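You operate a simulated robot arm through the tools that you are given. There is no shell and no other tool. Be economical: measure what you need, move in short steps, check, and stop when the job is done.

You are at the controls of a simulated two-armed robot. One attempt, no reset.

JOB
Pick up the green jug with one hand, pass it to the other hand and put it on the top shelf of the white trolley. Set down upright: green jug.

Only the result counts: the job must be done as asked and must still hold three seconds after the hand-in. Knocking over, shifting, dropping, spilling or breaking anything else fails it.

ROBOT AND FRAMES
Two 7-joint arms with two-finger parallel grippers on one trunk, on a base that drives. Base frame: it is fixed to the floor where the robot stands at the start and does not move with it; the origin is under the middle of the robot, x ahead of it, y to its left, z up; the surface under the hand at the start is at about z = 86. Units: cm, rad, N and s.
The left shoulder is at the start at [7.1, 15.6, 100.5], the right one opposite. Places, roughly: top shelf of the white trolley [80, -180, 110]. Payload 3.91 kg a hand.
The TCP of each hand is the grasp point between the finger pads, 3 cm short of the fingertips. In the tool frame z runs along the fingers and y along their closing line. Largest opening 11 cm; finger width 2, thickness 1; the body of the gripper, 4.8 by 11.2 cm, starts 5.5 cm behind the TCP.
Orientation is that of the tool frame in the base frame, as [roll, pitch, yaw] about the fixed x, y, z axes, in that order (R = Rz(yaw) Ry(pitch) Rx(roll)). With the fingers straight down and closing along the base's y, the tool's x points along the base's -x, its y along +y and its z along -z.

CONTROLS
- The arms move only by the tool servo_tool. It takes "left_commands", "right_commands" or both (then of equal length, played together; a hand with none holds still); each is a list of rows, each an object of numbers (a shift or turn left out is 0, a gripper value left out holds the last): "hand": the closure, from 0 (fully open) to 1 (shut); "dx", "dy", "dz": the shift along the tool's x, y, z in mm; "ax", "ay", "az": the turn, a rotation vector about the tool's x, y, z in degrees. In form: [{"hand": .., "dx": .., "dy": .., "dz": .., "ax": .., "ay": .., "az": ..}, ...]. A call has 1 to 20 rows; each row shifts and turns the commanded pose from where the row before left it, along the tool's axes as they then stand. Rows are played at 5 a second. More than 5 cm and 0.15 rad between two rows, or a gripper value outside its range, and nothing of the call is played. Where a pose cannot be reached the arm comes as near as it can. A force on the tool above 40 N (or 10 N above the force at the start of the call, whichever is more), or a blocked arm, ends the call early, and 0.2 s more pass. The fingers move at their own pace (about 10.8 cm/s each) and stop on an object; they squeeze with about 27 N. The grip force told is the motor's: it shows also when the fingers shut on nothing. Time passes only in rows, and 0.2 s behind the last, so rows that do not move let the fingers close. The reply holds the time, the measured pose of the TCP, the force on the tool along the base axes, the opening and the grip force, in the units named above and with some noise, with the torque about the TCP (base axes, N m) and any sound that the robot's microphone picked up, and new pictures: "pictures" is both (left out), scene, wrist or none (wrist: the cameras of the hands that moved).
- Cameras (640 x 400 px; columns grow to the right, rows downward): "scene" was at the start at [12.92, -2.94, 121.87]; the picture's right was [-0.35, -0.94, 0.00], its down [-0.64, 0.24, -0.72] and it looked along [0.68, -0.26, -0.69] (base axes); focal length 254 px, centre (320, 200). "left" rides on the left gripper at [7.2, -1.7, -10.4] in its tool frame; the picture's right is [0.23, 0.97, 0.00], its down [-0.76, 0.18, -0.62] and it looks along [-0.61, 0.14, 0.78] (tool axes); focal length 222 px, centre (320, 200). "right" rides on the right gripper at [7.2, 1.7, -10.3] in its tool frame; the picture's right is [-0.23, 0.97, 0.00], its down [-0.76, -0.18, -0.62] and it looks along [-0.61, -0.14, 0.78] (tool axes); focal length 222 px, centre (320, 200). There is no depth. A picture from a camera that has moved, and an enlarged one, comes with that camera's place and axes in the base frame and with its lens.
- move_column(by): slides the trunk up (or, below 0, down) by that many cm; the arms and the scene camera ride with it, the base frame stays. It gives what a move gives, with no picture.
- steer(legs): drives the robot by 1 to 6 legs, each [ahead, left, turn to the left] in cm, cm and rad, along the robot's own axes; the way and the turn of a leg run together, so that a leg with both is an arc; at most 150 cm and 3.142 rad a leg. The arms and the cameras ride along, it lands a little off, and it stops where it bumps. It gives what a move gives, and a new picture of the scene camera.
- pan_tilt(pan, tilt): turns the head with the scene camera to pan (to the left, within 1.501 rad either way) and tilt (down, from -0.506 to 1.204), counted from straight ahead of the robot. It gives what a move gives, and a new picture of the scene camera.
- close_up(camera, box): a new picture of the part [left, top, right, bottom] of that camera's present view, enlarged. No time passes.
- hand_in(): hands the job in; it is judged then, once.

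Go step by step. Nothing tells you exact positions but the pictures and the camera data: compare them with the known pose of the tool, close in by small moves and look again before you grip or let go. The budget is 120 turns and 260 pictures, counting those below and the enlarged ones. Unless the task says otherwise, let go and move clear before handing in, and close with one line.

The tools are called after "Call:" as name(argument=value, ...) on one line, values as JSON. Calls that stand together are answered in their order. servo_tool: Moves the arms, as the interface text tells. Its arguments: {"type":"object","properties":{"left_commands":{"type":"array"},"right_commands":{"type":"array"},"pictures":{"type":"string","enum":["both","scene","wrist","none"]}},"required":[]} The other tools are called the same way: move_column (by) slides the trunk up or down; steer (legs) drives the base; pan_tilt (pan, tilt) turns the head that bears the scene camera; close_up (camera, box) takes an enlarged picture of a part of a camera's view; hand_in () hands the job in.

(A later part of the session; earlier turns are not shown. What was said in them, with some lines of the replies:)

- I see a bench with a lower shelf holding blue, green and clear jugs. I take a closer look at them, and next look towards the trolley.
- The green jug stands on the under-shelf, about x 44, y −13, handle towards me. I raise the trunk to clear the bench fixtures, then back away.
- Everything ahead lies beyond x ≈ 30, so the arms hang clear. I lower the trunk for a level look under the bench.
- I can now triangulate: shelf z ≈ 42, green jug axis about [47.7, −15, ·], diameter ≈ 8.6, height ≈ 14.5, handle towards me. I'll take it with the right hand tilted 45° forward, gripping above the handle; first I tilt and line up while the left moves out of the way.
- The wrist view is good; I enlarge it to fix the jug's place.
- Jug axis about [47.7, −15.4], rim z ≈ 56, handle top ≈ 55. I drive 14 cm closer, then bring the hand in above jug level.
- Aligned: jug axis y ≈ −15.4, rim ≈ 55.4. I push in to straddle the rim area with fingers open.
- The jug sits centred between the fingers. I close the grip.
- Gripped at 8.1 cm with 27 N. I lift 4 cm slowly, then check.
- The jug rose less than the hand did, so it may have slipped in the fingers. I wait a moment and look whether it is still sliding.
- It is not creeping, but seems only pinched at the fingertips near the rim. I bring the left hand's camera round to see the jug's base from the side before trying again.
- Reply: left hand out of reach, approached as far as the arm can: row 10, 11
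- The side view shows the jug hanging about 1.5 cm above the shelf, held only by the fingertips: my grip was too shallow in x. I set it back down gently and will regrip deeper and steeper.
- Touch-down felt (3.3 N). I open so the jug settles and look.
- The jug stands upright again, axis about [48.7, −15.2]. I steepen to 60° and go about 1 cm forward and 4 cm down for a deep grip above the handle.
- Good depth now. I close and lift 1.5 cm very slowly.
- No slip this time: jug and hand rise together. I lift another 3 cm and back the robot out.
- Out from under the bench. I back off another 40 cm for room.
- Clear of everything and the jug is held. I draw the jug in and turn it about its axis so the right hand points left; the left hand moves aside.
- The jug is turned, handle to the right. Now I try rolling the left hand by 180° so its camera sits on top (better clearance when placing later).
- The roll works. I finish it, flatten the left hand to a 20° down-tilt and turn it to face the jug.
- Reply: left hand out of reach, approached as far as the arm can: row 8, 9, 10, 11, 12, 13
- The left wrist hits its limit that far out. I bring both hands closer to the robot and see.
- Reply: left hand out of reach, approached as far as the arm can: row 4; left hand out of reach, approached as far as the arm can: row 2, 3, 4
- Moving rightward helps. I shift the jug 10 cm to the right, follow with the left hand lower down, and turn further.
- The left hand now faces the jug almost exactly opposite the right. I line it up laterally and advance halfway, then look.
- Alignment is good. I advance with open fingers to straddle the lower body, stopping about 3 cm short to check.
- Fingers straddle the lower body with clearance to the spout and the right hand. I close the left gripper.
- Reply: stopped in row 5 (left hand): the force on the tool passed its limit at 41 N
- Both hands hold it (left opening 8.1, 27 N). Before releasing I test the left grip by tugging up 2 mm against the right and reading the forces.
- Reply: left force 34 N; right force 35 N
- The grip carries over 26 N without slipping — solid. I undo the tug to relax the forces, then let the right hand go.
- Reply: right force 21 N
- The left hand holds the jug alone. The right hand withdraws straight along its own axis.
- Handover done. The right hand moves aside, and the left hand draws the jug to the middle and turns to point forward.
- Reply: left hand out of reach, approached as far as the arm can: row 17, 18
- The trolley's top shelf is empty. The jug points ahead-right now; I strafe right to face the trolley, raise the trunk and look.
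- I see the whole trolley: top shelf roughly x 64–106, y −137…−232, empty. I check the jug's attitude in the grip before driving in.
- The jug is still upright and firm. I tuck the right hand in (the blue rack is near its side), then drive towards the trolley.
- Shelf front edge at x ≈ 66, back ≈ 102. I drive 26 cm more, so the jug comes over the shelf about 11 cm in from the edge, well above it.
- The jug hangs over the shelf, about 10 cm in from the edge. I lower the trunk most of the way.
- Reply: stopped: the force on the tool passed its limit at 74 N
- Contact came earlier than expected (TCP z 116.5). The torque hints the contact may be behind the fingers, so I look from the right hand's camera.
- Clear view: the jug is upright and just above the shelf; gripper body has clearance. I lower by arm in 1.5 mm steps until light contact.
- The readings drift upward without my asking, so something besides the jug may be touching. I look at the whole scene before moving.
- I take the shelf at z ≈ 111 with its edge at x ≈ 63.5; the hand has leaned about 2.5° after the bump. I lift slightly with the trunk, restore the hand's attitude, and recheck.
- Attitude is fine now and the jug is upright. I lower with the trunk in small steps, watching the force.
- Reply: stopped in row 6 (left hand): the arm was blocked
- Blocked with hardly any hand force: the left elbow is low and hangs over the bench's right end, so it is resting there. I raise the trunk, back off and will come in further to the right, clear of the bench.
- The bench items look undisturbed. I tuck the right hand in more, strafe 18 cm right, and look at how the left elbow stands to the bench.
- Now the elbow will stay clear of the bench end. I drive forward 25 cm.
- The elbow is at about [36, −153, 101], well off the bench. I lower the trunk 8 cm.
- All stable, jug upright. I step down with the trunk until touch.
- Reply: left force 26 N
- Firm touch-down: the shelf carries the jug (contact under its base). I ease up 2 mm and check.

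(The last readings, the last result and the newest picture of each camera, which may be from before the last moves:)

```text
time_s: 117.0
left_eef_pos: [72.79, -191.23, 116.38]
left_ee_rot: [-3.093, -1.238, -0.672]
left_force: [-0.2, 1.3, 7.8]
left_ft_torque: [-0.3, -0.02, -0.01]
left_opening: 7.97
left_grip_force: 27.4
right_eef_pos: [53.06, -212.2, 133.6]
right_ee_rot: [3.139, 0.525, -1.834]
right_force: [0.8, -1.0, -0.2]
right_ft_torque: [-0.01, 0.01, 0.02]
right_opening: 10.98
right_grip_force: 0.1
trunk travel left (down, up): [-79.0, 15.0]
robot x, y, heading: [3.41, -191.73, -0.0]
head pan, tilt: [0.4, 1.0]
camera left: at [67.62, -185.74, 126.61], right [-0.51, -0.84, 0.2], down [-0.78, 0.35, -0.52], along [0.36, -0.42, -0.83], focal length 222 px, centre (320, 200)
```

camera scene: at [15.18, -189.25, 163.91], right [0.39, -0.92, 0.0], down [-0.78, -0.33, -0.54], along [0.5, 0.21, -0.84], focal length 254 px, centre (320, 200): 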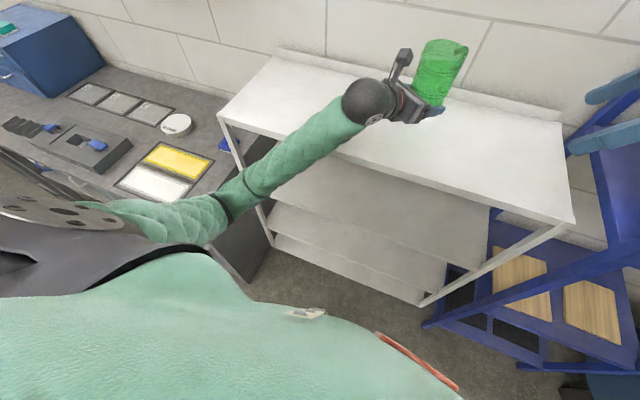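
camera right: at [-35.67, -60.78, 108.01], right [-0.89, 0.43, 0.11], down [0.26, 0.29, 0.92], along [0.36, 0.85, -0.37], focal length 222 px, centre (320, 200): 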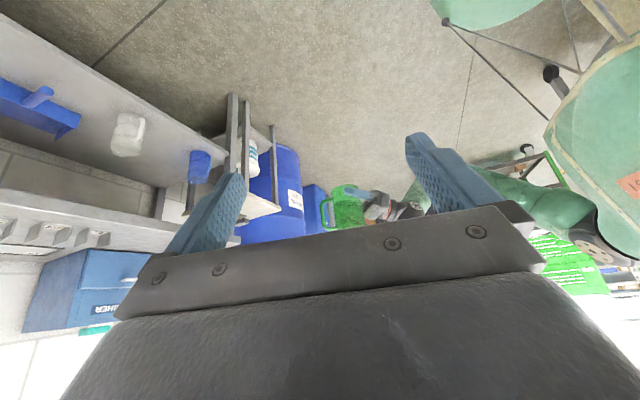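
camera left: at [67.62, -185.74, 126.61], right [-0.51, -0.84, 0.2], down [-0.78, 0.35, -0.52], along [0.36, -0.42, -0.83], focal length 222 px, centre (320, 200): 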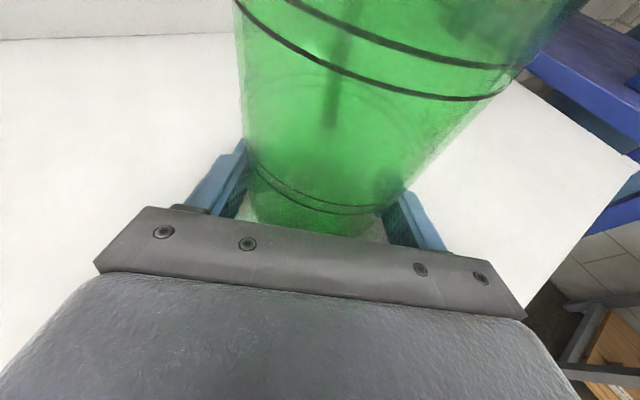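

Light contact (8 N). I release slowly.

Call:
servo_tool(left_commands=[{"hand": 0.24}, {"hand": 0.18}, {"hand": 0.1}, {"hand": 0.0}, {}, {}], pictures="wrist")

Call:
close_up(camera="right", box=[200, 110, 400, 235])

```text
time_s: 118.4
left_eef_pos: [72.81, -191.16, 116.36]
left_ee_rot: [-3.092, -1.239, -0.671]
left_force: [0.1, -0.1, 0.9]
left_ft_torque: [0.02, 0.01, 0.02]
left_opening: 11.01
left_grip_force: 0.0
right_eef_pos: [53.08, -212.26, 133.49]
right_ee_rot: [3.141, 0.523, -1.831]
right_force: [-0.8, -0.2, -0.6]
right_ft_torque: [0.02, 0.01, 0.0]
right_opening: 11.0
right_grip_force: 0.2
trunk travel left (down, up): [-79.0, 15.0]
robot x, y, heading: [3.37, -191.92, -0.001]
head pan, tilt: [0.4, 1.0]
camera left: at [67.67, -185.75, 126.61], right [-0.51, -0.84, 0.2], down [-0.78, 0.35, -0.52], along [0.37, -0.42, -0.83], focal length 222 px, centre (320, 200)
```

left: 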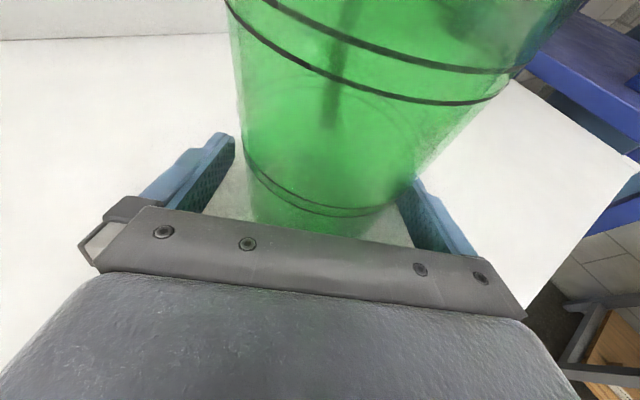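

```text
3.20 times, centred on (300, 172) of right
camera zoom: at [48.61, -222.88, 138.85], right [-0.89, 0.44, 0.11], down [0.26, 0.29, 0.92], along [0.37, 0.85, -0.37], focal length 711 px, centre (384, 288)
```

zoom: 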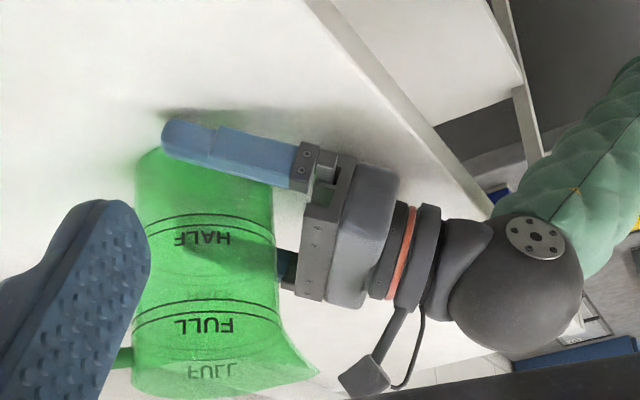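

The jug stands free and upright. I centre the fingers slightly and back out straight.

Call:
servo_tool(left_commands=[{"dy": 3}, {"dz": -10}, {"dz": -20}, {"dz": -30}, {"dz": -30}, {"dz": -40}, {}], pictures="wrist")

Call:
pan_tilt(pan=0.0, tilt=0.7)

Call:
close_up(camera="right", box=[200, 110, 400, 235])

```text
time_s: 120.0
left_eef_pos: [63.65, -184.25, 120.5]
left_ee_rot: [-3.093, -1.24, -0.671]
left_force: [0.0, -0.4, 0.6]
left_ft_torque: [0.03, 0.0, 0.01]
left_opening: 10.99
left_grip_force: 0.0
left hand out of reach, approached as far as the arm can: row 6
right_eef_pos: [53.21, -212.29, 133.57]
right_ee_rot: [3.141, 0.524, -1.831]
right_force: [0.5, 0.8, 0.2]
right_ft_torque: [0.01, 0.02, -0.01]
right_opening: 11.01
right_grip_force: 0.1
trunk travel left (down, up): [-79.0, 15.0]
robot x, y, heading: [3.63, -192.03, -0.001]
head pan, tilt: [0.4, 1.0]
camera left: at [58.55, -178.92, 130.73], right [-0.51, -0.84, 0.2], down [-0.78, 0.35, -0.52], along [0.36, -0.42, -0.83], focal length 222 px, centre (320, 200)
```

left: 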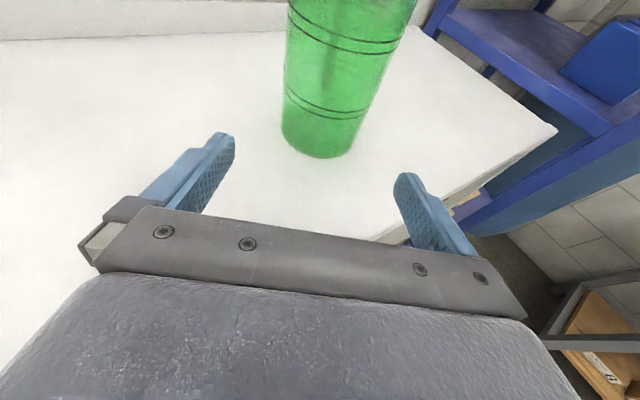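

```text
time_s: 120.9
left_eef_pos: [63.52, -184.22, 120.46]
left_ee_rot: [-3.091, -1.24, -0.672]
left_force: [-0.1, -0.8, -0.1]
left_ft_torque: [-0.01, 0.02, 0.01]
left_opening: 11.01
left_grip_force: 0.1
right_eef_pos: [53.07, -212.18, 133.48]
right_ee_rot: [3.14, 0.524, -1.832]
right_force: [-0.1, 0.8, 0.1]
right_ft_torque: [-0.03, -0.02, -0.02]
right_opening: 10.99
right_grip_force: 0.1
trunk travel left (down, up): [-79.0, 15.0]
robot x, y, heading: [3.64, -192.01, -0.001]
head pan, tilt: [0.0, 0.7]
camera scene: at [17.26, -191.95, 156.34], right [0.0, -1.0, 0.0], down [-0.64, 0.0, -0.76], along [0.76, 0.0, -0.64], focal length 254 px, centre (320, 200)
```

scene: 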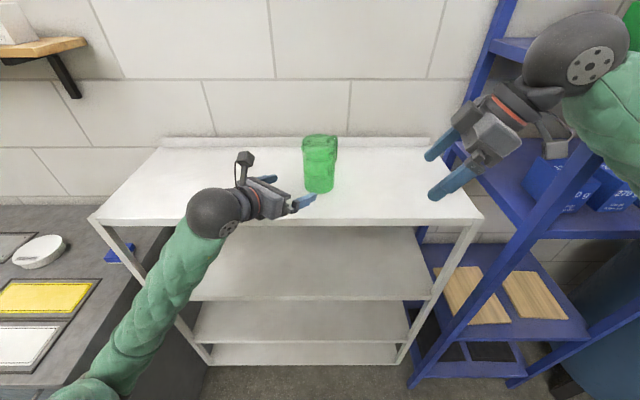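

```text
3.20 times, centred on (300, 172) of right
camera zoom: at [48.6, -222.86, 138.85], right [-0.89, 0.44, 0.11], down [0.26, 0.29, 0.92], along [0.37, 0.85, -0.37], focal length 711 px, centre (384, 288)
```

zoom: 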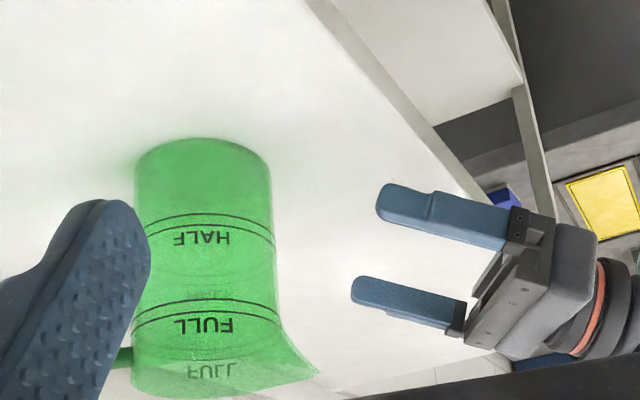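

The jug stands upright on the top shelf with both hands clear. I back the robot off and take a last look.

Call:
steer(legs=[[-30, 0, 0]])

Call:
close_up(camera="scene", box=[220, 60, 460, 210])

Call:
pan_tilt(pan=0.8, tilt=0.6)

```text
time_s: 122.9
left_eef_pos: [33.53, -184.22, 120.49]
left_ee_rot: [-3.092, -1.239, -0.674]
left_force: [-1.6, -0.4, 0.5]
left_ft_torque: [-0.01, 0.0, 0.03]
left_opening: 11.04
left_grip_force: 0.1
right_eef_pos: [22.98, -212.42, 133.47]
right_ee_rot: [-3.139, 0.522, -1.831]
right_force: [-0.2, -0.6, 0.6]
right_ft_torque: [0.01, -0.04, 0.01]
right_opening: 11.0
right_grip_force: 0.0
trunk travel left (down, up): [-79.0, 15.0]
robot x, y, heading: [-26.64, -191.9, -0.004]
head pan, tilt: [0.0, 0.7]
camera scene: at [-12.84, -191.91, 156.35], right [0.0, -1.0, 0.0], down [-0.64, 0.0, -0.77], along [0.77, 0.0, -0.64], focal length 254 px, centre (320, 200)
```

scene: 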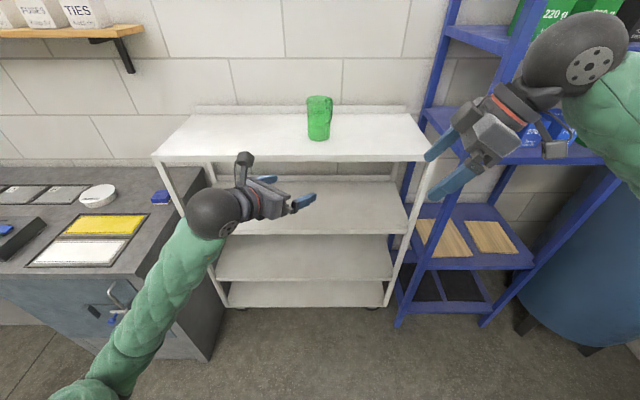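

```text
2.67 times, centred on (340, 135) of scene
camera zoom: at [-12.84, -191.91, 156.35], right [0.0, -1.0, 0.0], down [-0.64, 0.0, -0.77], along [0.77, 0.0, -0.64], focal length 676 px, centre (267, 373)
```

zoom: 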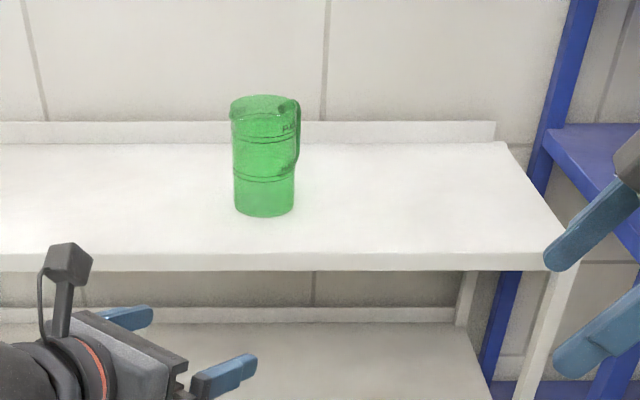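

```text
time_s: 124.1
left_eef_pos: [33.6, -184.35, 120.5]
left_ee_rot: [-3.09, -1.241, -0.674]
left_force: [0.5, -0.7, 0.0]
left_ft_torque: [0.0, -0.01, -0.01]
left_opening: 11.0
left_grip_force: 0.0
right_eef_pos: [22.99, -212.21, 133.52]
right_ee_rot: [3.14, 0.524, -1.832]
right_force: [0.6, 0.2, 0.2]
right_ft_torque: [0.01, 0.0, 0.0]
right_opening: 11.02
right_grip_force: 0.0
trunk travel left (down, up): [-79.0, 15.0]
robot x, y, heading: [-26.43, -191.73, -0.002]
head pan, tilt: [0.799, 0.6]
camera scene: at [-15.1, -185.57, 157.21], right [0.71, -0.7, 0.0], down [-0.4, -0.4, -0.82], along [0.58, 0.59, -0.57], focal length 254 px, centre (320, 200)
```

scene: 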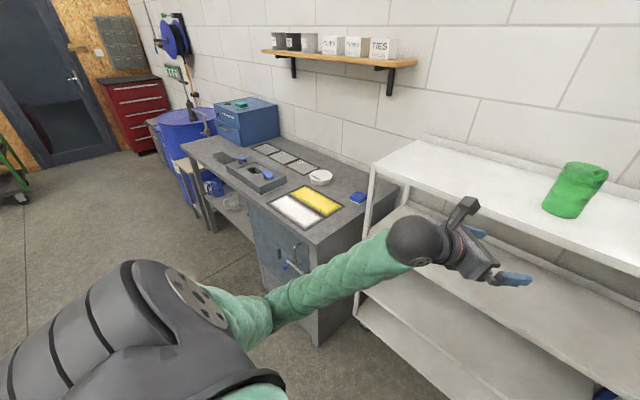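

The green jug stands upright on the trolley's top shelf, the bench items look undisturbed, and both hands are clear. I hand in.

Call:
hand_in()

```text
The job is handed in.
```

The right hand picked up the green jug and passed it to the left, which set it upright on the top shelf of the white trolley. While I was placing it, the left arm was briefly blocked, probably by its elbow on the right end of the bench. I saw nothing moved there afterwards.
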